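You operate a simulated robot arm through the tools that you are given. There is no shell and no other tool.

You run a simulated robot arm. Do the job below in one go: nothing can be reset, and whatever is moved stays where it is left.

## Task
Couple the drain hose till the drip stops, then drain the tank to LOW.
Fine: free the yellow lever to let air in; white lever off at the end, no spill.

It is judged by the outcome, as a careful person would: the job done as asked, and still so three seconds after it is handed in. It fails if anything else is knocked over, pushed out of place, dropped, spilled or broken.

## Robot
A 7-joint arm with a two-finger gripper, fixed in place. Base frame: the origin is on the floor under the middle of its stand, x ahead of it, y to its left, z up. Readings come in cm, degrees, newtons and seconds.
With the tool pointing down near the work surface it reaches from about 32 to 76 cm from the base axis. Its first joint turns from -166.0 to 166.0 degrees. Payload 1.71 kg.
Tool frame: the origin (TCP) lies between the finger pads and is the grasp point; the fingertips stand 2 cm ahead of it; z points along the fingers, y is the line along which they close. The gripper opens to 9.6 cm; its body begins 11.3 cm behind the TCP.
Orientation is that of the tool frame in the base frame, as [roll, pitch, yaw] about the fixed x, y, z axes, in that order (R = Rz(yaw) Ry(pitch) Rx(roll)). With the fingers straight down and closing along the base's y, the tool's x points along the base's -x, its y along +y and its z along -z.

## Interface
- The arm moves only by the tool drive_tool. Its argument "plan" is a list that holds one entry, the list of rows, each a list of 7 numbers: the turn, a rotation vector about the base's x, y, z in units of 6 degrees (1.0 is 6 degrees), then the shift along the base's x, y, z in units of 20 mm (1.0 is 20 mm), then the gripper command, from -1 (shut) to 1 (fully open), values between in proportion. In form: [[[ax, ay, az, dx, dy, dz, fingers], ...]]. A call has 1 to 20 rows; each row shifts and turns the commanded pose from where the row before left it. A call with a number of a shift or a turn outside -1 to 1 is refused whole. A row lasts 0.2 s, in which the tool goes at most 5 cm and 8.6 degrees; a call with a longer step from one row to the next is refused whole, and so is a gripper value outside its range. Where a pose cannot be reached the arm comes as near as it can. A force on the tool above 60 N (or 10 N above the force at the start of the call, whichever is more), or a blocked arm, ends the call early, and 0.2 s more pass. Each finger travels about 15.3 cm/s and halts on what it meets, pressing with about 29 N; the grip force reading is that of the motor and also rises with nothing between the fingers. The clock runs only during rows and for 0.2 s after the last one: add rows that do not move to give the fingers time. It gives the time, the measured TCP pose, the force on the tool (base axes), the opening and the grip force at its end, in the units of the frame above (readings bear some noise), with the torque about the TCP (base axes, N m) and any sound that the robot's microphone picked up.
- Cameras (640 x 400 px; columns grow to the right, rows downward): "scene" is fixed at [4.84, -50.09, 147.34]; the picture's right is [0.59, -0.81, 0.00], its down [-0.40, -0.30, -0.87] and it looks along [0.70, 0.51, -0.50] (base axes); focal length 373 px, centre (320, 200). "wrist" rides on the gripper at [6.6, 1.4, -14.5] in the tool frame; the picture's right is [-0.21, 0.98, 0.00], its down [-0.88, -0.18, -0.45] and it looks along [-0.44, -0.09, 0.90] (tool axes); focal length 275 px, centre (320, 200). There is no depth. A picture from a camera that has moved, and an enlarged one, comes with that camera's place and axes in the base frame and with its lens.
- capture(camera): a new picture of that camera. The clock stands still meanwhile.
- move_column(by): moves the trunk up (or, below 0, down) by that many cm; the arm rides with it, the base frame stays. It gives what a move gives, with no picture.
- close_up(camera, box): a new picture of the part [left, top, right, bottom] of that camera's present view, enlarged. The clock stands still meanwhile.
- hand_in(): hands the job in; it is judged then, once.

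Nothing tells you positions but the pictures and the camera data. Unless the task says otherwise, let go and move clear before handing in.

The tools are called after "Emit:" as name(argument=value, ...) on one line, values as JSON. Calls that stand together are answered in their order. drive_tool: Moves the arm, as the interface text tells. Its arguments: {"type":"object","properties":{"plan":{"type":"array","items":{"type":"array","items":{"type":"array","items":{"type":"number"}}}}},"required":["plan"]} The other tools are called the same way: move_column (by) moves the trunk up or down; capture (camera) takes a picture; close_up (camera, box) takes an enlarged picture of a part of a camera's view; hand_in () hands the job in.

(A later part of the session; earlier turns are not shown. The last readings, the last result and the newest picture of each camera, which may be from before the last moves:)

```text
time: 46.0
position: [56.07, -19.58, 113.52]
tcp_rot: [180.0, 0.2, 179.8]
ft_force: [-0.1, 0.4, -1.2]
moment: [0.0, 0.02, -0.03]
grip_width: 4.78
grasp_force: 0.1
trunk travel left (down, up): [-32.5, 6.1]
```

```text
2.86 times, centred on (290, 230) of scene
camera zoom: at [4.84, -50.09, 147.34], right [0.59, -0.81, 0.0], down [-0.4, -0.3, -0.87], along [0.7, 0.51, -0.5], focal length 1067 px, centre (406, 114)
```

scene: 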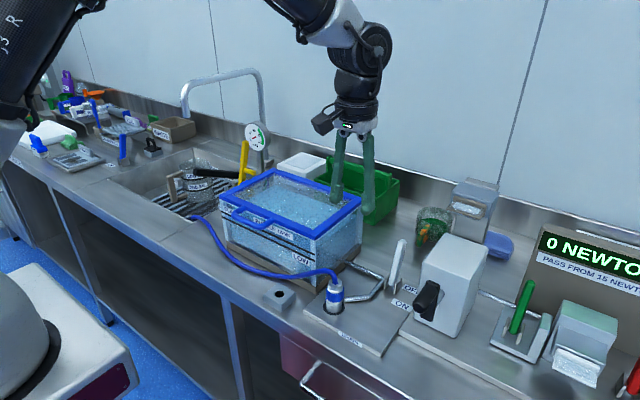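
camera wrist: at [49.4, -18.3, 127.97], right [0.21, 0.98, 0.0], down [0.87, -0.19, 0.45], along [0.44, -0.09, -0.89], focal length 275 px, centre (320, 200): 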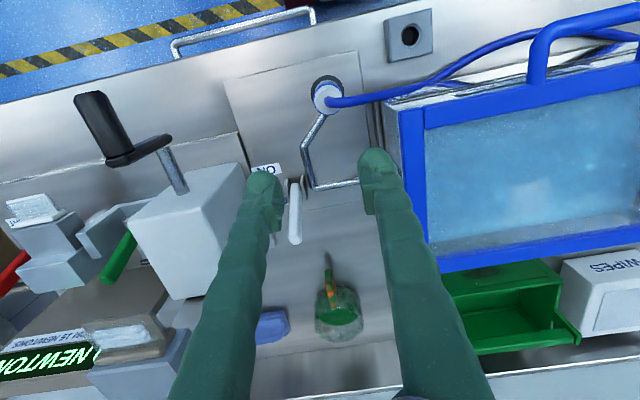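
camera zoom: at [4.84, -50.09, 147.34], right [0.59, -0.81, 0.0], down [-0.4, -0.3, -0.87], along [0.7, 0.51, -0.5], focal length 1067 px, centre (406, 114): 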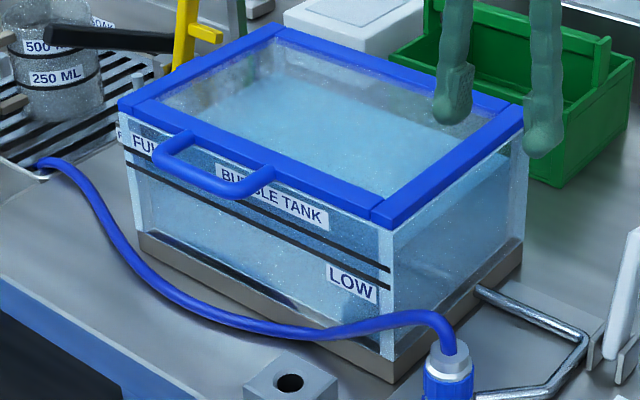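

Emit:
close_up(camera="scene", box=[280, 210, 350, 280])

Emit:
close_up(camera="scene", box=[215, 180, 285, 250])

```text
5.71 times, centred on (315, 245) of scene
camera zoom: at [4.84, -50.09, 147.34], right [0.59, -0.81, 0.0], down [-0.4, -0.3, -0.87], along [0.7, 0.51, -0.5], focal length 2134 px, centre (349, -57)
```

zoom: 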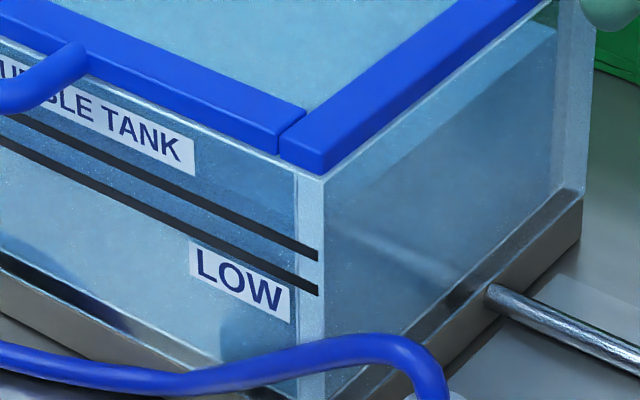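

```text
5.71 times, centred on (250, 215) of scene
camera zoom: at [4.84, -50.09, 147.34], right [0.59, -0.81, 0.0], down [-0.4, -0.3, -0.87], along [0.7, 0.51, -0.5], focal length 2134 px, centre (720, 114)
```

zoom: 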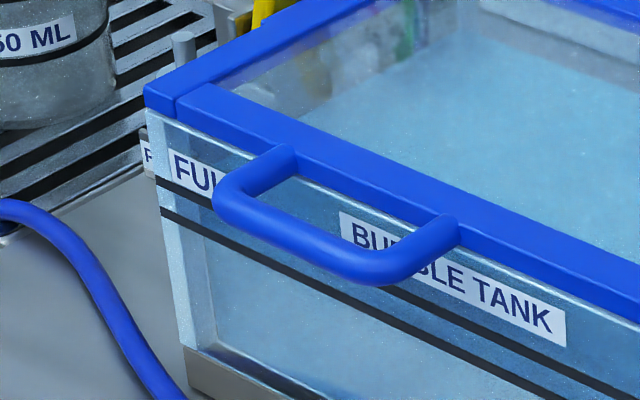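

The white lever runs from about (65.3, -25.7, 89) to its tip at (68.8, -25.7, 98.4), leaning back at OFF, with the box wall at y≈-33. The water is at FULL (z≈98.2); the LOW stripe is at z≈96.4. I'm going above the lever tip with the fingers either side.

Emit:
drive_tool(plan=[[[0, 0, 0, 0.98, -0.51, -0.6, 0], [0, 0, 0, 0.98, -0.51, -0.7, 0], [0, 0, 0, 0.98, -0.51, -0.7, 0], [0, 0, 0, 0.98, -0.51, -0.7, 0], [0, 0, 0, 0.98, -0.51, -0.7, 0], [0, 0, 0, 0.98, -0.51, -0.7, 0], [0, 0, 0, 0, 0, 0, 0]]])

Emit:
capture(camera="wrist")

Emit:
close_up(camera="scene", box=[350, 190, 450, 310])

```text
time: 47.6
position: [67.99, -25.85, 105.51]
tcp_rot: [-179.9, 0.1, 179.9]
ft_force: [0.2, -0.8, 0.1]
moment: [-0.03, -0.03, 0.01]
grip_width: 4.8
grasp_force: 0.0
trunk travel left (down, up): [-32.5, 6.1]
```

```text
taken
camera wrist: at [61.24, -24.5, 119.89], right [0.21, 0.98, 0.0], down [0.88, -0.19, 0.45], along [0.44, -0.09, -0.89], focal length 275 px, centre (320, 200)
```

wrist: 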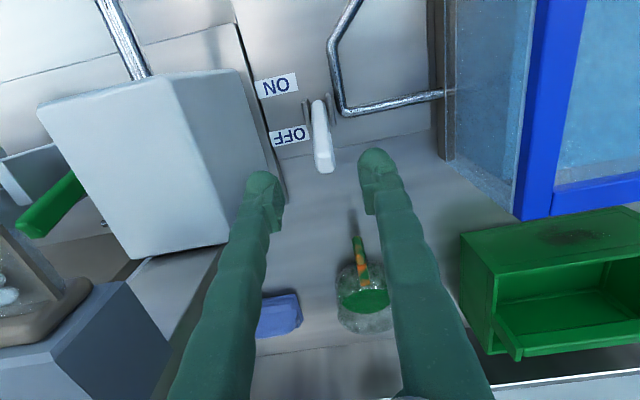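

```text
3.33 times, centred on (400, 250) of scene
camera zoom: at [4.84, -50.09, 147.34], right [0.59, -0.81, 0.0], down [-0.4, -0.3, -0.87], along [0.7, 0.51, -0.5], focal length 1245 px, centre (53, 33)
```

zoom: 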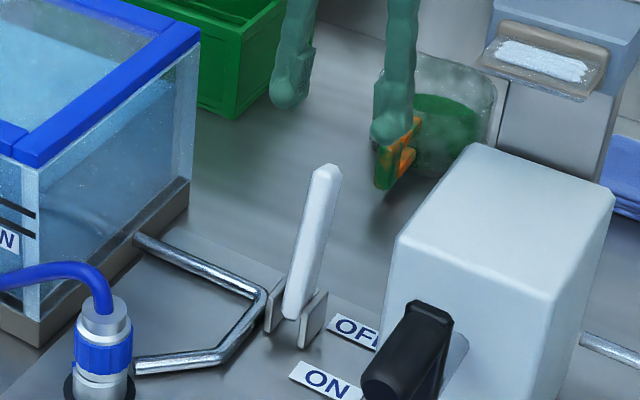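

The lever tip is centred between the fingers. I'm descending to straddle it about 2 cm below its tip.

Emit:
drive_tool(plan=[[[0, 0, 0, -0.04, 0.02, -0.9, 0], [0, 0, 0, -0.04, 0.02, -0.9, 0], [0, 0, 0, -0.04, 0.02, -0.9, 0], [0, 0, 0, -0.04, 0.02, -0.9, 0], [0, 0, 0, -0.04, 0.02, -0.9, 0], [0, 0, 0, 0, 0, 0, 0]]])

Emit:
capture(camera="wrist")

Emit:
close_up(camera="scene", box=[350, 190, 450, 310])

```text
time: 49.0
position: [67.44, -25.73, 96.21]
tcp_rot: [180.0, 0.2, 179.8]
ft_force: [-0.4, -0.5, 0.9]
moment: [0.0, -0.02, -0.03]
grip_width: 4.82
grasp_force: 0.1
trunk travel left (down, up): [-32.5, 6.1]
```

```text
taken
camera wrist: at [60.85, -24.39, 110.77], right [0.21, 0.98, 0.0], down [0.88, -0.19, 0.45], along [0.44, -0.09, -0.89], focal length 275 px, centre (320, 200)
```

wrist: 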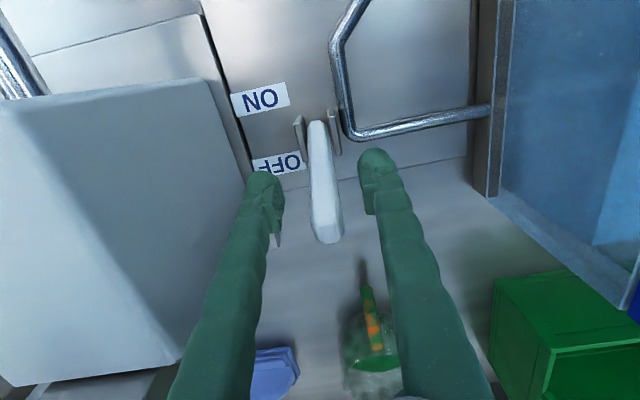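

```text
3.33 times, centred on (400, 250) of scene
camera zoom: at [4.84, -50.09, 147.34], right [0.59, -0.81, 0.0], down [-0.4, -0.3, -0.87], along [0.7, 0.51, -0.5], focal length 1245 px, centre (53, 33)
```

zoom: 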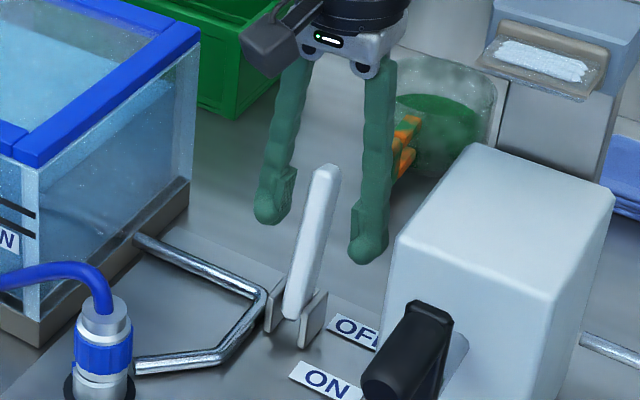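

The lever is between the fingers, about half a centimetre ahead of the pads' centre. I'll shift forward slightly and close on it.

Emit:
drive_tool(plan=[[[0, 0, 0, 0.25, 0, 0, 0], [0, 0, 0, 0, 0, 0, -0.3], [0, 0, 0, 0, 0, 0, -1], [0, 0, 0, 0, 0, 0, -1], [0, 0, 0, 0, 0, 0, -1]]])

Emit:
capture(camera="wrist")

Emit:
close_up(camera="scene", box=[280, 210, 350, 280])

```text
time: 50.2
position: [68.08, -25.4, 96.41]
tcp_rot: [179.9, 0.1, 179.9]
ft_force: [-0.2, 10.6, 0.2]
moment: [0.19, -0.04, 0.02]
grip_width: 1.49
grasp_force: 35.0
trunk travel left (down, up): [-32.5, 6.1]
```

```text
taken
camera wrist: at [61.44, -24.19, 110.81], right [0.21, 0.98, 0.0], down [0.88, -0.19, 0.45], along [0.44, -0.09, -0.89], focal length 275 px, centre (320, 200)
```

wrist: 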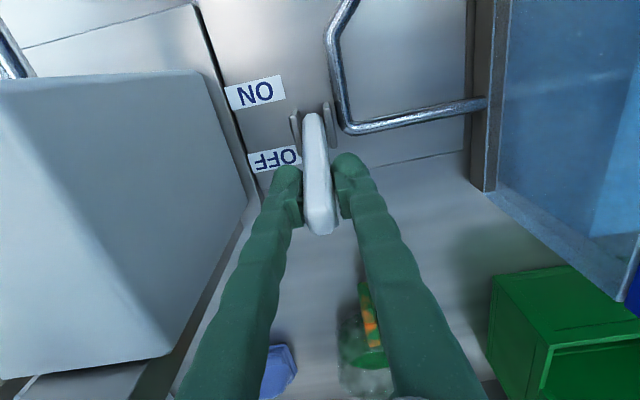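

```text
5.71 times, centred on (315, 245) of scene
camera zoom: at [4.84, -50.09, 147.34], right [0.59, -0.81, 0.0], down [-0.4, -0.3, -0.87], along [0.7, 0.51, -0.5], focal length 2134 px, centre (349, -57)
```

zoom: 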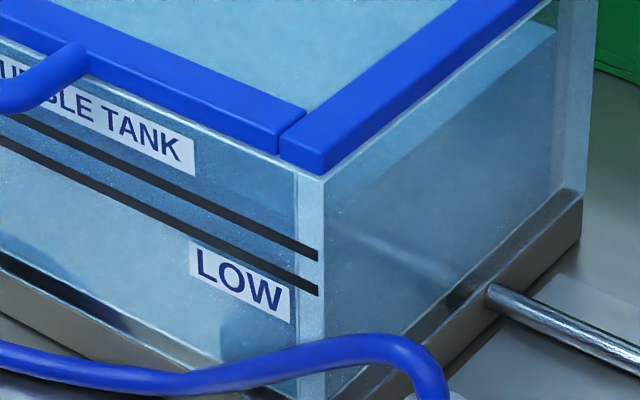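

The lever is gripped. I'll bring it towards ON along its arc, the first half now, then check the lever and the water.

Emit:
drive_tool(plan=[[[0, -0.9, 0, -0.425, 0, 0.145, -1], [0, -0.9, 0, -0.43, 0, 0.095, -1], [0, -0.9, 0, -0.445, 0, 0.05, -1], [0, -0.9, 0, -0.445, 0, 0, -1]]])

Emit:
capture(camera="scene")

Emit:
close_up(camera="scene", box=[280, 210, 350, 280])

Emit:
capture(camera="wrist")

```text
time: 51.2
position: [64.58, -25.54, 96.84]
tcp_rot: [179.8, 21.7, 180.0]
ft_force: [10.8, 6.5, -9.9]
moment: [0.15, -0.61, 0.03]
grip_width: 1.51
grasp_force: 35.0
trunk travel left (down, up): [-32.5, 6.1]
```

```text
taken
```

scene: 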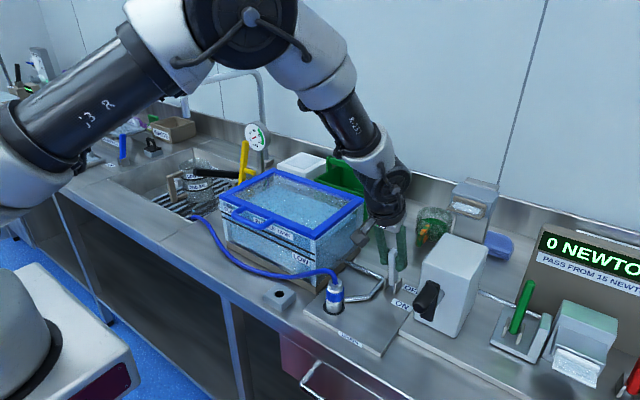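

```text
5.71 times, centred on (315, 245) of scene
camera zoom: at [4.84, -50.09, 147.34], right [0.59, -0.81, 0.0], down [-0.4, -0.3, -0.87], along [0.7, 0.51, -0.5], focal length 2134 px, centre (349, -57)
```

zoom: 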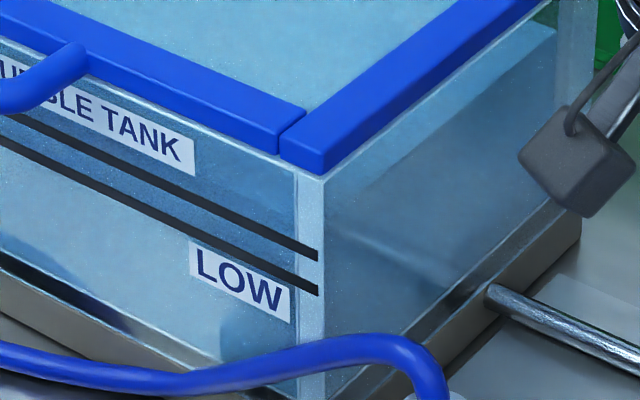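

```text
taken
camera wrist: at [53.0, -24.18, 107.85], right [0.19, 0.98, 0.08], down [0.65, -0.19, 0.74], along [0.74, -0.09, -0.67], focal length 275 px, centre (320, 200)
```

wrist: 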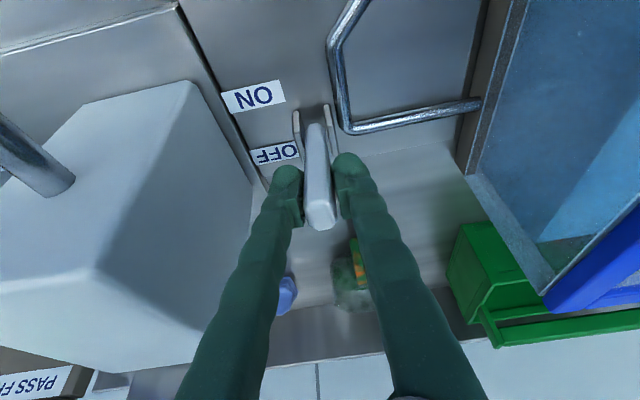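

The lever is about upright with no change in level yet. I'm continuing towards ON in two small steps, then checking the level.

Emit:
drive_tool(plan=[[[0, -0.9, 0, -0.44, 0, -0.04, -1], [0, -0.9, 0, -0.435, 0, -0.085, -1]]])

Emit:
close_up(camera="scene", box=[280, 200, 400, 300])

Emit:
capture(camera="wrist")

```text
time: 51.8
position: [62.79, -25.52, 96.52]
tcp_rot: [179.7, 32.4, -180.0]
ft_force: [11.3, 6.1, -16.7]
moment: [0.11, -0.24, 0.06]
grip_width: 1.51
grasp_force: 35.1
trunk travel left (down, up): [-32.5, 6.1]
```

```text
4.00 times, centred on (340, 250) of scene
camera zoom: at [4.84, -50.09, 147.34], right [0.59, -0.81, 0.0], down [-0.4, -0.3, -0.87], along [0.7, 0.51, -0.5], focal length 1494 px, centre (240, 0)
```

zoom: 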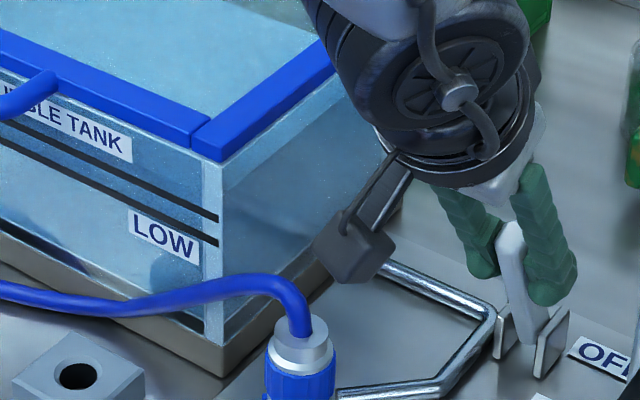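

```text
taken
camera wrist: at [49.49, -24.22, 105.24], right [0.17, 0.98, 0.11], down [0.5, -0.19, 0.84], along [0.85, -0.09, -0.52], focal length 275 px, centre (320, 200)
```

wrist: 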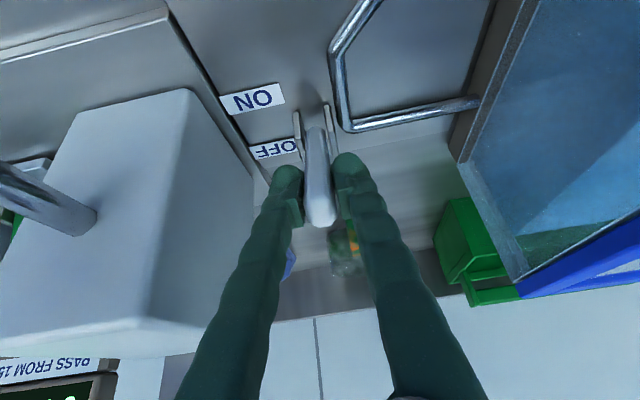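

Emit:
close_up(camera="wrist", box=[450, 80, 640, 300])

Emit:
close_up(camera="scene", box=[210, 165, 340, 260])

```text
1.82 times, centred on (545, 190) of wrist
camera zoom: at [49.49, -24.22, 105.24], right [0.17, 0.98, 0.11], down [0.5, -0.19, 0.84], along [0.85, -0.09, -0.52], focal length 500 px, centre (-89, 218)
```

zoom: 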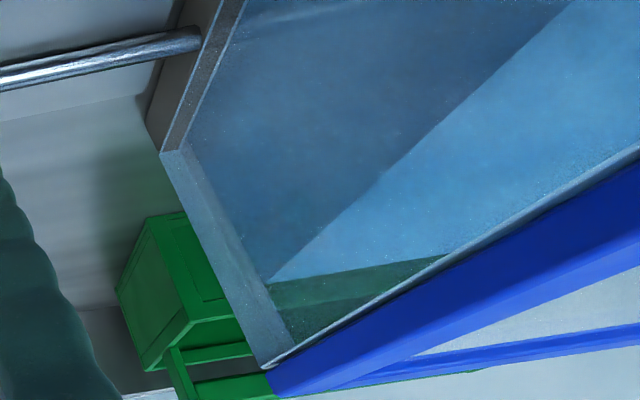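

```text
4.21 times, centred on (275, 212) of scene
camera zoom: at [4.84, -50.09, 147.34], right [0.59, -0.81, 0.0], down [-0.4, -0.3, -0.87], along [0.7, 0.51, -0.5], focal length 1572 px, centre (510, 147)
```

zoom: 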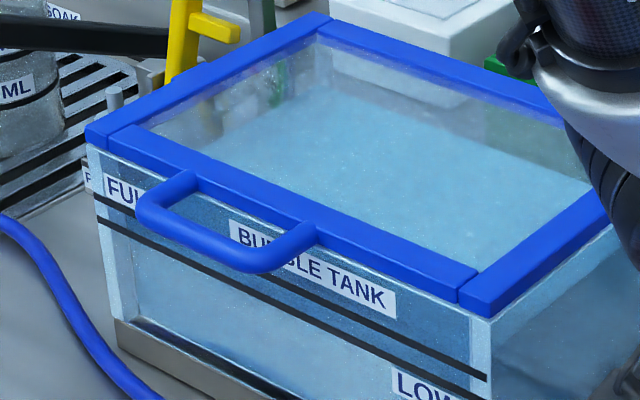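

I can see the waterline on the tank's right wall from the wrist, and the front stripes from the scene. I'll zoom right in on the stripes to get a reference for the level.

Emit:
close_up(camera="scene", box=[285, 230, 325, 262])

Emit:
close_up(camera="scene", box=[216, 195, 256, 227])

```text
12.50 times, centred on (305, 246) of scene
camera zoom: at [4.84, -50.09, 147.34], right [0.59, -0.81, 0.0], down [-0.4, -0.3, -0.87], along [0.7, 0.51, -0.5], focal length 4668 px, centre (508, -375)
```

zoom: 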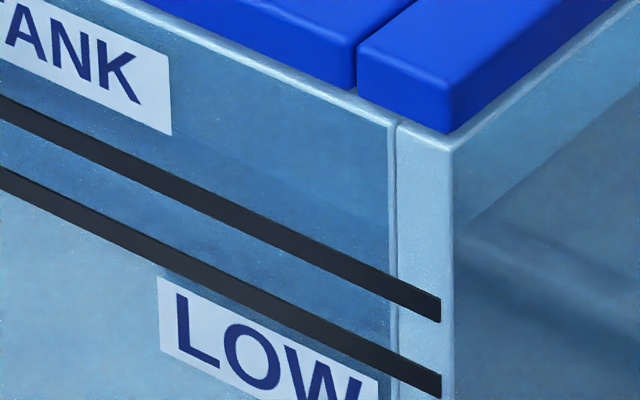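

```text
12.50 times, centred on (236, 211) of scene
camera zoom: at [4.84, -50.09, 147.34], right [0.59, -0.81, 0.0], down [-0.4, -0.3, -0.87], along [0.7, 0.51, -0.5], focal length 4668 px, centre (1370, 62)
```

zoom: 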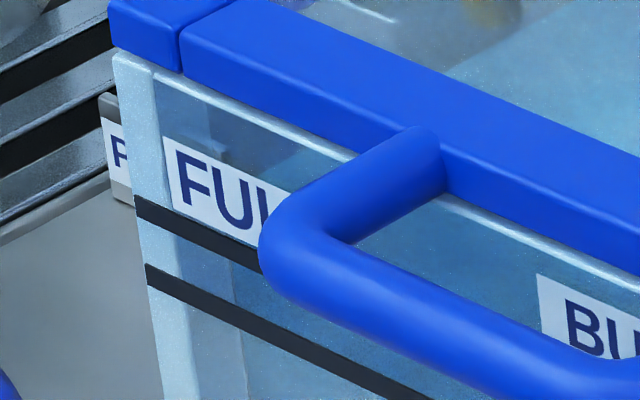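

The level sits about at or slightly above the upper (FULL) stripe; LOW is the lower stripe, about 1.6 cm below. I'll hold here briefly to see whether it's already flowing.

Emit:
drive_tool(plan=[[[0, 0, 0, 0, 0, 0, -1], [0, 0, 0, 0, 0, 0, -1], [0, 0, 0, 0, 0, 0, -1]]])

Emit:
close_up(camera="wrist", box=[450, 80, 640, 300])

Emit:
close_up(camera="scene", box=[285, 230, 325, 262])

```text
time: 52.6
position: [62.97, -25.51, 96.47]
tcp_rot: [179.9, 32.3, -179.9]
ft_force: [6.8, 8.3, -21.2]
moment: [0.08, 0.09, 0.07]
grip_width: 1.48
grasp_force: 35.0
trunk travel left (down, up): [-32.5, 6.1]
```

```text
1.82 times, centred on (545, 190) of wrist
camera zoom: at [49.5, -24.2, 105.27], right [0.17, 0.98, 0.11], down [0.5, -0.19, 0.84], along [0.85, -0.09, -0.52], focal length 500 px, centre (-89, 218)
```

zoom: 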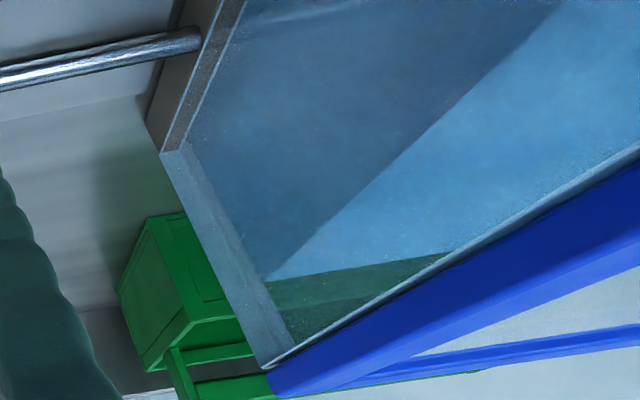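

```text
12.50 times, centred on (305, 246) of scene
camera zoom: at [4.84, -50.09, 147.34], right [0.59, -0.81, 0.0], down [-0.4, -0.3, -0.87], along [0.7, 0.51, -0.5], focal length 4668 px, centre (508, -375)
```

zoom: 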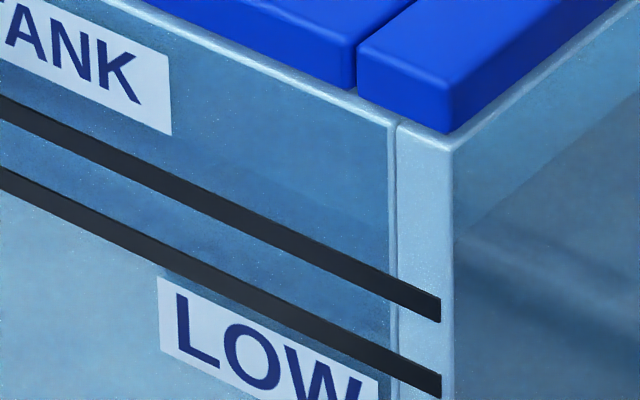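

No flow yet at this angle. I'm continuing towards ON, easing the height a little to follow the lever's arc.

Emit:
drive_tool(plan=[[[0, -0.9, 0, -0.42, 0, -0.22, -1], [0, -0.9, 0, -0.4, 0, -0.22, -1]]])

Emit:
capture(camera="scene")

Emit:
capture(camera="wrist")

Emit:
close_up(camera="scene", box=[285, 230, 325, 262])

```text
time: 53.2
position: [61.32, -25.47, 95.95]
tcp_rot: [180.0, 43.5, -179.9]
ft_force: [17.4, 10.5, -9.9]
moment: [0.15, -0.6, 0.08]
grip_width: 1.5
grasp_force: 34.9
trunk travel left (down, up): [-32.5, 6.1]
```

```text
taken
```

scene: 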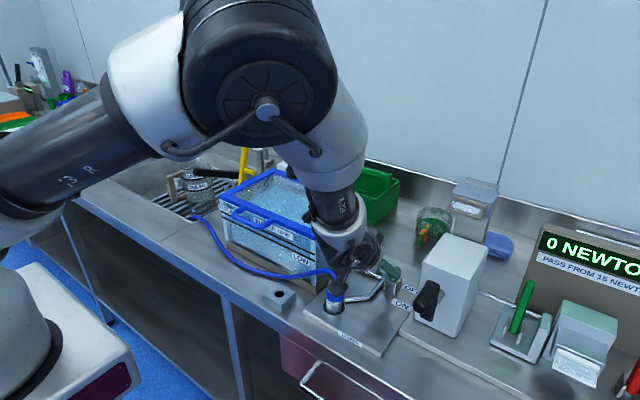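

```text
taken
camera wrist: at [46.58, -24.2, 101.86], right [0.15, 0.98, 0.14], down [0.33, -0.18, 0.93], along [0.93, -0.09, -0.35], focal length 275 px, centre (320, 200)
```

wrist: 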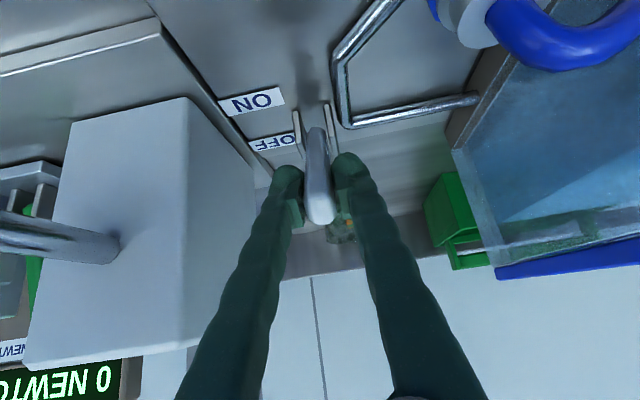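

```text
12.50 times, centred on (305, 246) of scene
camera zoom: at [4.84, -50.09, 147.34], right [0.59, -0.81, 0.0], down [-0.4, -0.3, -0.87], along [0.7, 0.51, -0.5], focal length 4668 px, centre (508, -375)
```

zoom: 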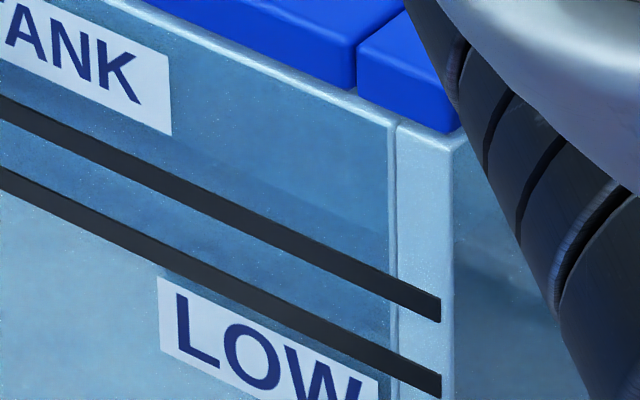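

The lever is now leaning about 28° towards ON. I'll hold half a second and check the level.

Emit:
drive_tool(plan=[[[0, 0, 0, 0, 0, 0, -1], [0, 0, 0, 0, 0, 0, -1]]])

Emit:
capture(camera="wrist")

Emit:
close_up(camera="scene", box=[210, 165, 340, 260])

Emit:
close_up(camera="scene", box=[285, 230, 325, 262])

```text
time: 53.8
position: [61.28, -25.53, 95.94]
tcp_rot: [180.0, 43.5, -179.9]
ft_force: [17.9, 10.6, -4.6]
moment: [0.12, -0.93, 0.03]
grip_width: 1.48
grasp_force: 35.0
trunk travel left (down, up): [-32.5, 6.1]
```

```text
taken
camera wrist: at [46.5, -24.18, 101.88], right [0.15, 0.98, 0.14], down [0.33, -0.18, 0.93], along [0.93, -0.09, -0.35], focal length 275 px, centre (320, 200)
```

wrist: 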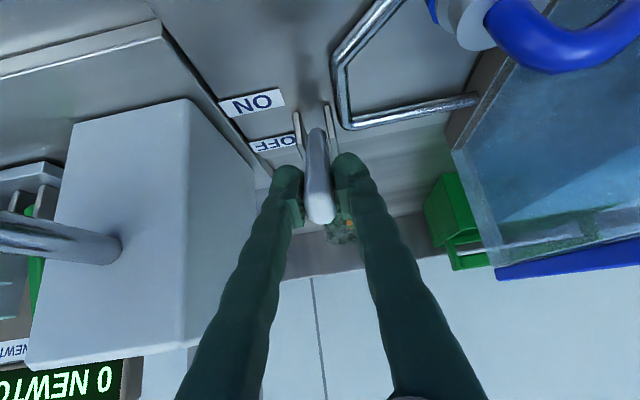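

```text
4.21 times, centred on (275, 212) of scene
camera zoom: at [4.84, -50.09, 147.34], right [0.59, -0.81, 0.0], down [-0.4, -0.3, -0.87], along [0.7, 0.51, -0.5], focal length 1572 px, centre (510, 147)
```

zoom: 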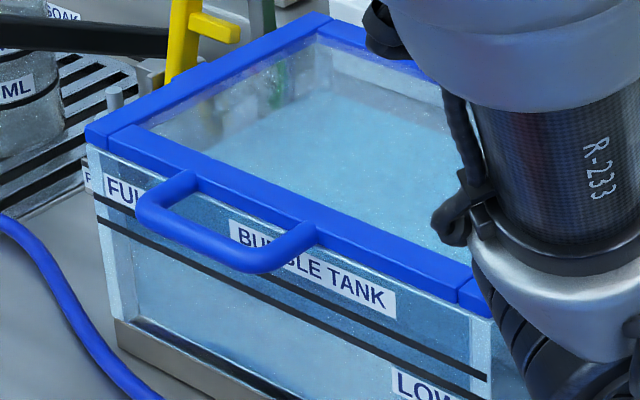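

```text
12.50 times, centred on (305, 246) of scene
camera zoom: at [4.84, -50.09, 147.34], right [0.59, -0.81, 0.0], down [-0.4, -0.3, -0.87], along [0.7, 0.51, -0.5], focal length 4668 px, centre (508, -375)
```

zoom: 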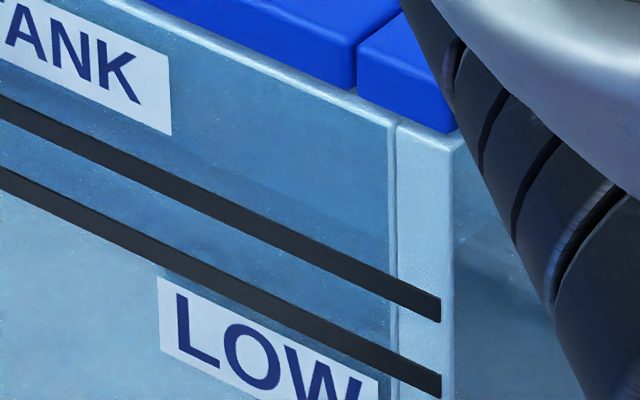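

Still no visible change, so it likely needs the full ON position. I'm continuing another two steps.

Emit:
drive_tool(plan=[[[0, -0.8, 0, -0.4, 0, -0.2, -1], [0, -0.8, 0, -0.38, 0, -0.25, -1], [0, 0, 0, 0, 0, 0, -1]]])

Emit:
capture(camera="wrist")

Emit:
close_up(camera="scene", box=[210, 165, 340, 260])

Emit:
close_up(camera="scene", box=[360, 240, 430, 310])

```text
time: 54.6
position: [59.87, -25.37, 94.95]
tcp_rot: [-179.9, 53.2, -180.0]
ft_force: [23.8, 8.9, 11.3]
moment: [0.06, -0.05, 0.03]
grip_width: 1.5
grasp_force: 35.3
trunk travel left (down, up): [-32.5, 6.1]
```

```text
taken
camera wrist: at [44.18, -24.18, 98.47], right [0.12, 0.98, 0.16], down [0.17, -0.18, 0.97], along [0.98, -0.09, -0.19], focal length 275 px, centre (320, 200)
```

wrist: 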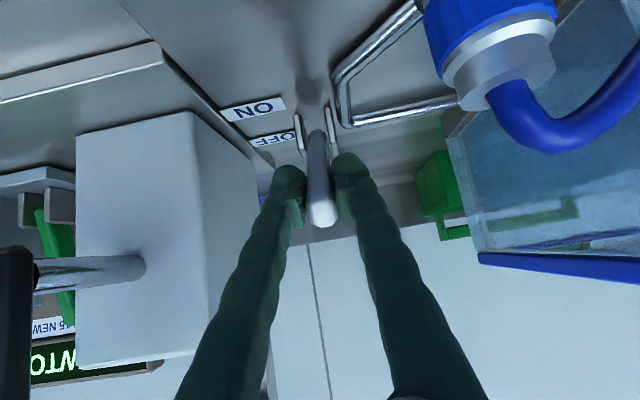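

```text
4.21 times, centred on (275, 212) of scene
camera zoom: at [4.84, -50.09, 147.34], right [0.59, -0.81, 0.0], down [-0.4, -0.3, -0.87], along [0.7, 0.51, -0.5], focal length 1572 px, centre (510, 147)
```

zoom: 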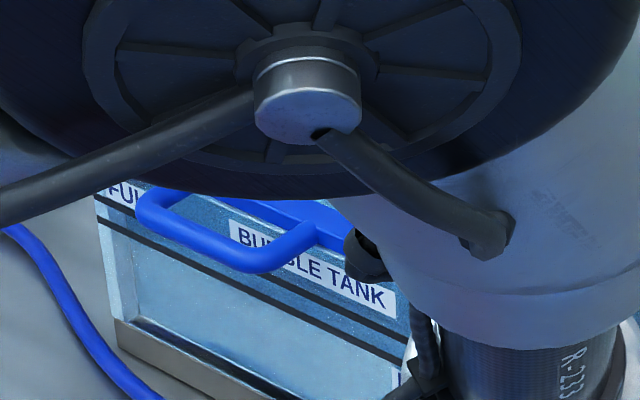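

```text
5.71 times, centred on (395, 275) of scene
camera zoom: at [4.84, -50.09, 147.34], right [0.59, -0.81, 0.0], down [-0.4, -0.3, -0.87], along [0.7, 0.51, -0.5], focal length 2134 px, centre (-109, -229)
```

zoom: 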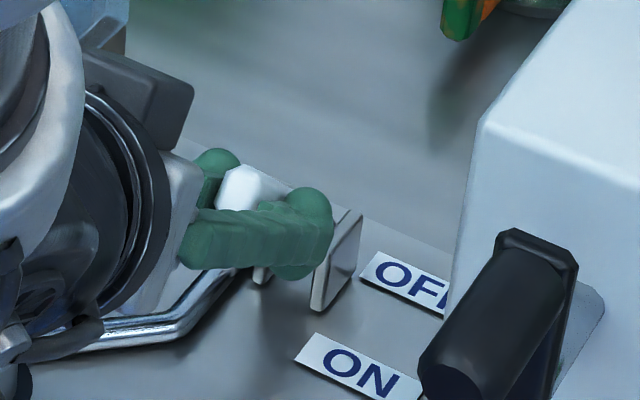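

Emit:
close_up(camera="wrist", box=[420, 80, 640, 290])

Emit:
drive_tool(plan=[[[0, 0, 0, 0, 0, 0, -1], [0, 0, 0, 0, 0, 0, -1], [0, 0, 0, 0, 0, 0, -1]]])

Emit:
close_up(camera="wrist", box=[420, 80, 640, 290])

Emit:
close_up(camera="scene", box=[225, 210, 315, 275])

```text
1.90 times, centred on (530, 185) of wrist
camera zoom: at [44.18, -24.18, 98.47], right [0.12, 0.98, 0.16], down [0.17, -0.18, 0.97], along [0.98, -0.09, -0.19], focal length 524 px, centre (-80, 229)
```

zoom: 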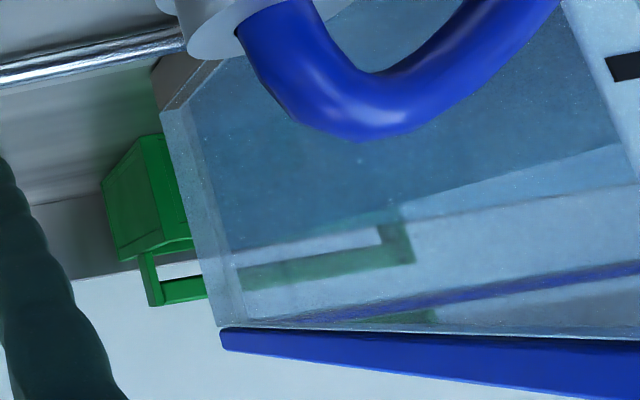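

```text
time: 55.4
position: [59.8, -25.41, 95.04]
tcp_rot: [179.9, 53.2, 179.9]
ft_force: [23.0, 5.3, 15.7]
moment: [0.08, -0.39, 0.03]
grip_width: 1.48
grasp_force: 34.9
trunk travel left (down, up): [-32.5, 6.1]
```

```text
1.90 times, centred on (530, 185) of wrist
camera zoom: at [44.14, -24.18, 98.46], right [0.12, 0.98, 0.17], down [0.17, -0.19, 0.97], along [0.98, -0.09, -0.19], focal length 524 px, centre (-80, 229)
```

zoom: 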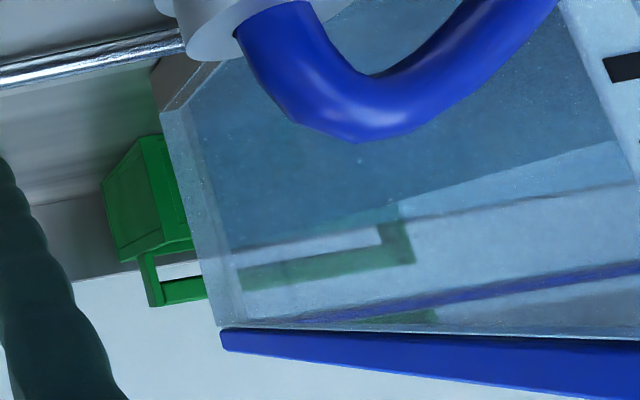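

```text
6.15 times, centred on (270, 242) of scene
camera zoom: at [4.84, -50.09, 147.34], right [0.59, -0.81, 0.0], down [-0.4, -0.3, -0.87], along [0.7, 0.51, -0.5], focal length 2298 px, centre (628, -62)
```

zoom: 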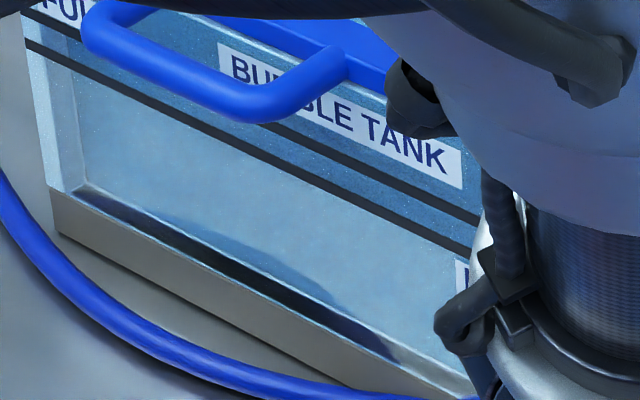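

This view is nearly level with the waterline: the LOW stripe end is at the right edge and the waterline is still above it. I'll hold one more second and compare to see if it's draining.

Emit:
drive_tool(plan=[[[0, 0, 0, 0, 0, 0, -1], [0, 0, 0, 0, 0, 0, -1], [0, 0, 0, 0, 0, 0, -1], [0, 0, 0, 0, 0, 0, -1], [0, 0, 0, 0, 0, 0, -1]]])

Emit:
close_up(camera="wrist", box=[420, 80, 640, 290])

```text
time: 56.6
position: [59.74, -25.38, 95.04]
tcp_rot: [179.8, 53.2, 179.9]
ft_force: [21.3, 4.5, 16.0]
moment: [0.03, -0.39, 0.05]
grip_width: 1.49
grasp_force: 35.3
trunk travel left (down, up): [-32.5, 6.1]
```

```text
1.90 times, centred on (530, 185) of wrist
camera zoom: at [44.11, -24.18, 98.44], right [0.12, 0.98, 0.17], down [0.17, -0.19, 0.97], along [0.98, -0.09, -0.19], focal length 524 px, centre (-80, 229)
```

zoom: 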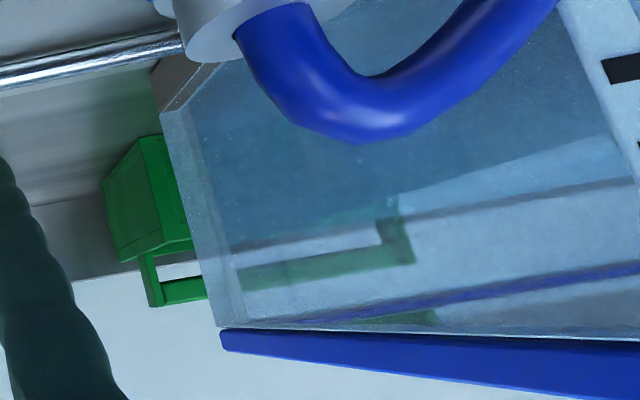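

The waterline is slowly falling, so it is draining. I'll zoom in on the stripe and waterline for a precise reference.

Emit:
close_up(camera="wrist", box=[560, 95, 640, 165])

Emit:
close_up(camera="wrist", box=[480, 150, 580, 220])

```text
5.71 times, centred on (600, 130) of wrist
camera zoom: at [44.11, -24.18, 98.44], right [0.12, 0.98, 0.17], down [0.17, -0.19, 0.97], along [0.98, -0.09, -0.19], focal length 1573 px, centre (-1280, 600)
```

zoom: 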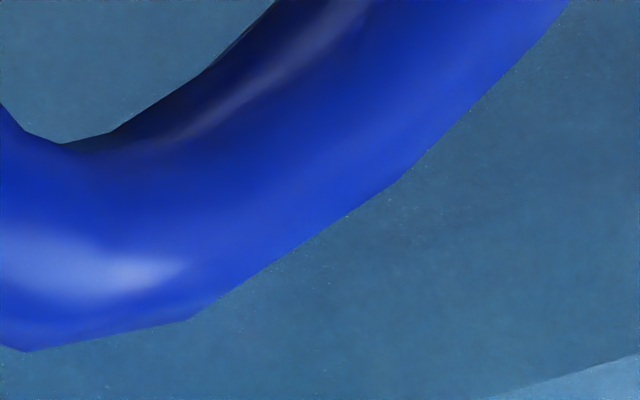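

```text
5.71 times, centred on (530, 185) of wrist
camera zoom: at [44.11, -24.18, 98.44], right [0.12, 0.98, 0.17], down [0.17, -0.19, 0.97], along [0.98, -0.09, -0.19], focal length 1573 px, centre (-880, 286)
```

zoom: 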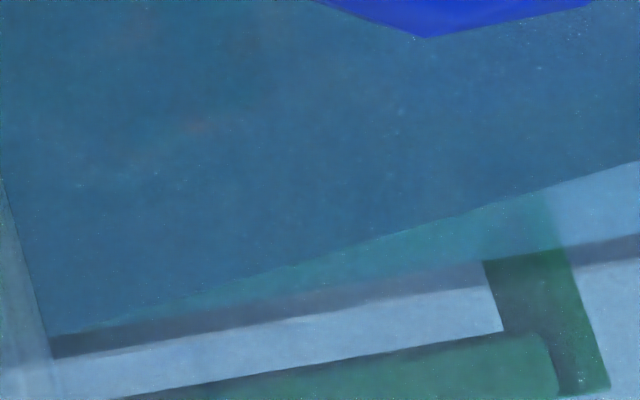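

Emit:
close_up(camera="wrist", box=[600, 80, 640, 200])

```text
3.33 times, centred on (620, 140) of wrist
camera zoom: at [44.11, -24.18, 98.44], right [0.12, 0.98, 0.17], down [0.17, -0.19, 0.97], along [0.98, -0.09, -0.19], focal length 918 px, centre (-680, 400)
```

zoom: 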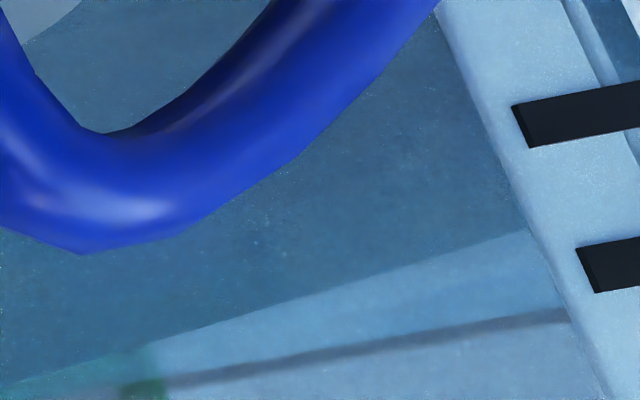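

Now I have a precise reading: FULL at z≈97.57, LOW at z≈96.01 and the water at about 96.95, falling slowly. I'll hold for 2 seconds and measure again.

Emit:
drive_tool(plan=[[[0, 0, 0, 0, 0, 0, -1], [0, 0, 0, 0, 0, 0, -1], [0, 0, 0, 0, 0, 0, -1], [0, 0, 0, 0, 0, 0, -1], [0, 0, 0, 0, 0, 0, -1], [0, 0, 0, 0, 0, 0, -1], [0, 0, 0, 0, 0, 0, -1], [0, 0, 0, 0, 0, 0, -1], [0, 0, 0, 0, 0, 0, -1]]])

Emit:
close_up(camera="wrist", box=[600, 80, 640, 200])

Emit:
capture(camera="scene")

```text
time: 58.6
position: [59.7, -25.47, 94.98]
tcp_rot: [179.8, 53.1, 179.8]
ft_force: [21.1, 5.0, 16.4]
moment: [0.03, -0.34, 0.08]
grip_width: 1.5
grasp_force: 35.6
trunk travel left (down, up): [-32.5, 6.1]
```

```text
3.33 times, centred on (620, 140) of wrist
camera zoom: at [44.09, -24.18, 98.43], right [0.12, 0.98, 0.17], down [0.17, -0.19, 0.97], along [0.98, -0.09, -0.19], focal length 918 px, centre (-680, 400)
```

zoom: 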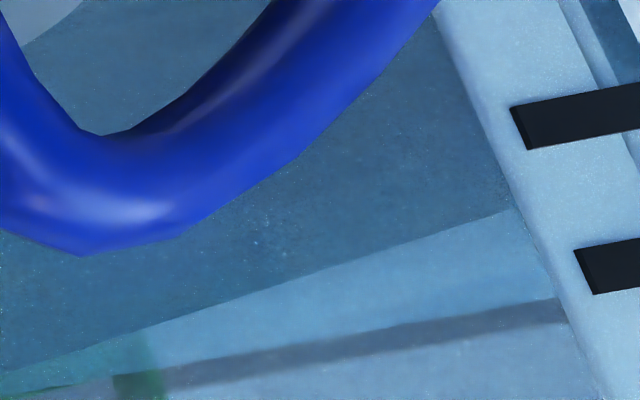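

```text
taken
```

scene: 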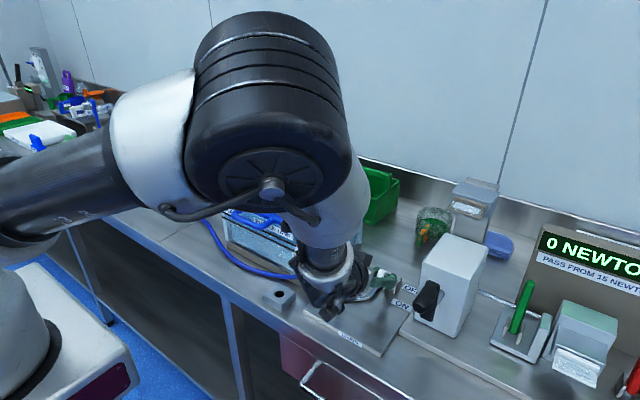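

It is now about 96.69 and falling roughly 0.13 cm/s, so around 5 s remain to LOW. I'll hold 3.4 s and measure again before closing.

Emit:
drive_tool(plan=[[[0, 0, 0, 0, 0, 0, -1], [0, 0, 0, 0, 0, 0, -1], [0, 0, 0, 0, 0, 0, -1], [0, 0, 0, 0, 0, 0, -1], [0, 0, 0, 0, 0, 0, -1], [0, 0, 0, 0, 0, 0, -1], [0, 0, 0, 0, 0, 0, -1], [0, 0, 0, 0, 0, 0, -1], [0, 0, 0, 0, 0, 0, -1], [0, 0, 0, 0, 0, 0, -1], [0, 0, 0, 0, 0, 0, -1], [0, 0, 0, 0, 0, 0, -1], [0, 0, 0, 0, 0, 0, -1], [0, 0, 0, 0, 0, 0, -1], [0, 0, 0, 0, 0, 0, -1], [0, 0, 0, 0, 0, 0, -1]]])

Emit:
close_up(camera="wrist", box=[600, 80, 640, 200])

```text
time: 62.0
position: [59.61, -25.57, 94.99]
tcp_rot: [179.7, 53.1, -180.0]
ft_force: [19.9, 4.6, 15.0]
moment: [0.02, -0.31, 0.05]
grip_width: 1.48
grasp_force: 34.9
trunk travel left (down, up): [-32.5, 6.1]
```

```text
3.33 times, centred on (620, 140) of wrist
camera zoom: at [44.06, -24.19, 98.43], right [0.12, 0.98, 0.17], down [0.17, -0.19, 0.97], along [0.98, -0.09, -0.19], focal length 918 px, centre (-680, 400)
```

zoom: 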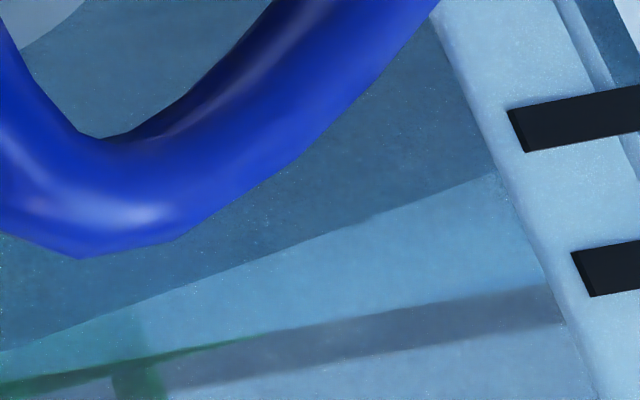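

Water is at about 96.26, LOW is at 96.02 and the rate is 0.126 cm/s. I'll hold 1 s more and then swing the lever straight back to OFF in the same move, allowing for the flow while it closes.

Emit:
drive_tool(plan=[[[0, 0, 0, 0, 0, 0, -1], [0, 0, 0, 0, 0, 0, -1], [0, 0, 0, 0, 0, 0, -1], [0, 0, 0, 0, 0, 0, -1], [0, 0, 0, 0, 0, 0, -1], [0, 0.88, 0, 0.37, 0, 0.23, -1], [0, 0.88, 0, 0.39, 0, 0.2, -1], [0, 0.88, 0, 0.41, 0, 0.17, -1], [0, 0.88, 0, 0.42, 0, 0.12, -1], [0, 0.88, 0, 0.435, 0, 0.08, -1], [0, 0.88, 0, 0.445, 0, 0.03, -1], [0, 0.88, 0, 0.44, 0, 0, -1], [0, 0.88, 0, 0.445, 0, -0.05, -1], [0, 0.88, 0, 0.435, 0, -0.1, -1], [0, 0.88, 0, 0.42, 0, -0.15, -1], [0, 0, 0, 0.3, 0, -0.1, -1], [0, 0, 0, 0, 0, 0, -1]]])

Emit:
capture(camera="wrist")

Emit:
capture(camera="scene")

Emit:
close_up(camera="scene", box=[285, 230, 325, 262])

```text
time: 65.6
position: [67.9, -25.43, 95.85]
tcp_rot: [180.0, 0.1, 179.9]
ft_force: [-21.9, 2.2, 9.9]
moment: [0.0, 0.39, 0.01]
grip_width: 1.48
grasp_force: 34.5
trunk travel left (down, up): [-32.5, 6.1]
```

```text
taken
camera wrist: at [61.27, -24.17, 110.3], right [0.21, 0.98, 0.0], down [0.88, -0.19, 0.44], along [0.44, -0.09, -0.9], focal length 275 px, centre (320, 200)
```

wrist: 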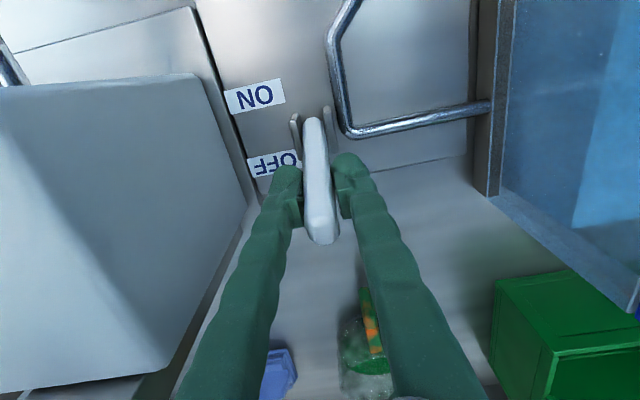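

```text
taken
```

scene: 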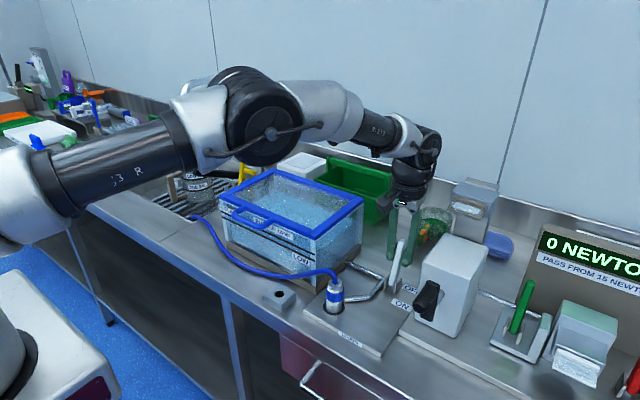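

```text
12.50 times, centred on (305, 246) of scene
camera zoom: at [4.84, -50.09, 147.34], right [0.59, -0.81, 0.0], down [-0.4, -0.3, -0.87], along [0.7, 0.51, -0.5], focal length 4668 px, centre (508, -375)
```

zoom: 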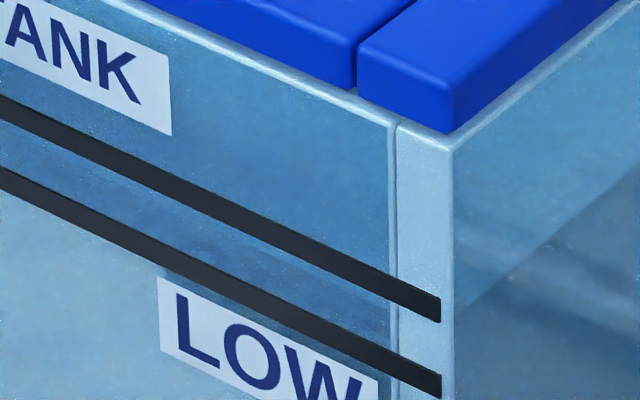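

The lever is back against its OFF stop. I'm opening the fingers, lifting clear, and then checking that the lever stays put and where the level has settled.

Emit:
drive_tool(plan=[[[0, 0, 0, 0, 0, 0, -0.3], [0, 0, 0, 0, 0, 0, 0], [0, 0, 0, 0, 0, 0, 0], [0, 0, 0, 0, 0, 0.5, 0], [0, 0, 0, 0, 0, 0.9, 0], [0, 0, 0, 0, 0, 0.9, 0], [0, 0, 0, 0, 0, 0.9, 0], [0, 0, 0, 0, 0, 0.9, 0], [0, 0, 0, 0, 0, 0.9, 0], [0, 0, 0, 0, 0, 0, 0]]])

Emit:
capture(camera="wrist")

Emit:
capture(camera="scene")

Emit:
close_up(camera="scene", box=[285, 230, 325, 262])

Emit:
close_up(camera="scene", box=[300, 230, 440, 340])

```text
time: 67.0
position: [67.22, -25.74, 101.31]
tcp_rot: [-180.0, 1.2, 179.9]
ft_force: [0.3, 0.1, 0.6]
moment: [-0.03, -0.09, -0.01]
grip_width: 4.8
grasp_force: 0.2
trunk travel left (down, up): [-32.5, 6.1]
stopped in row 7: the arm was blocked; the commanded pose is now the measured one
```

```text
taken
camera wrist: at [60.2, -24.36, 115.68], right [0.21, 0.98, 0.01], down [0.87, -0.19, 0.46], along [0.45, -0.09, -0.89], focal length 275 px, centre (320, 200)
```

wrist: 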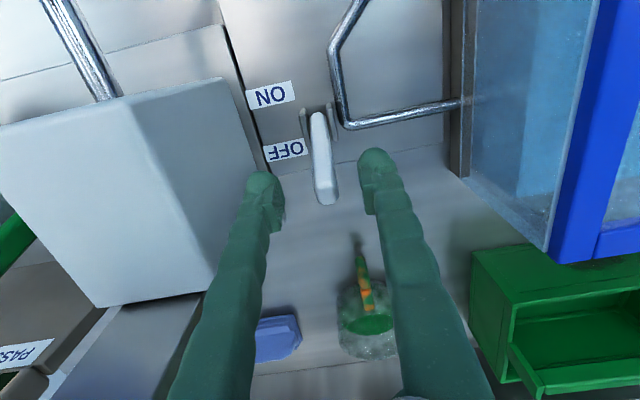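

```text
taken
```

scene: 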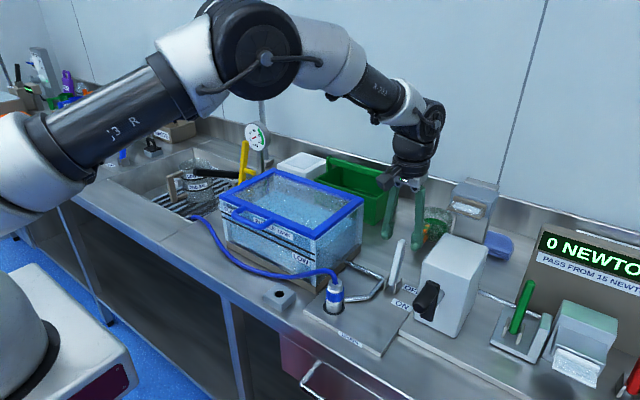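

```text
12.50 times, centred on (305, 246) of scene
camera zoom: at [4.84, -50.09, 147.34], right [0.59, -0.81, 0.0], down [-0.4, -0.3, -0.87], along [0.7, 0.51, -0.5], focal length 4668 px, centre (508, -375)
```

zoom: 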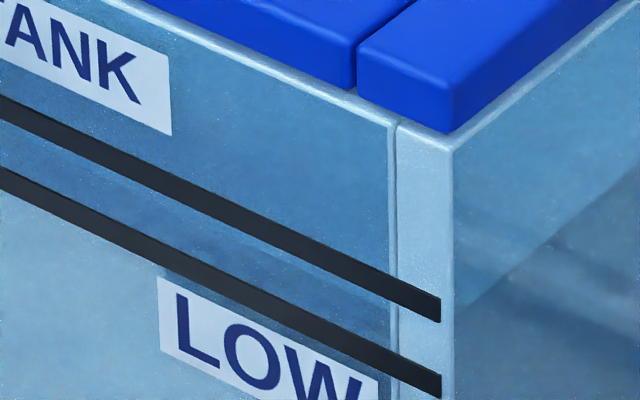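

```text
3.64 times, centred on (370, 285) of scene
camera zoom: at [4.84, -50.09, 147.34], right [0.59, -0.81, 0.0], down [-0.4, -0.3, -0.87], along [0.7, 0.51, -0.5], focal length 1358 px, centre (138, -109)
```

zoom: 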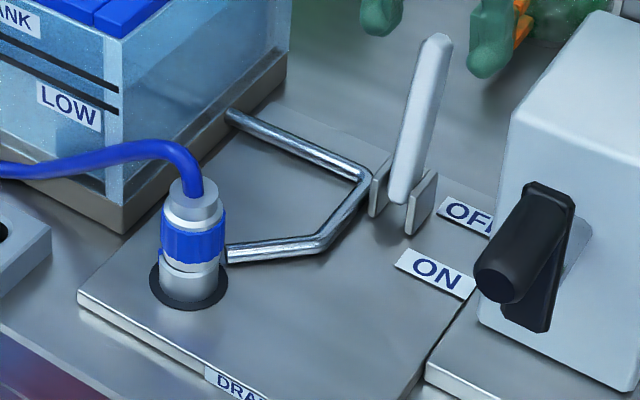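

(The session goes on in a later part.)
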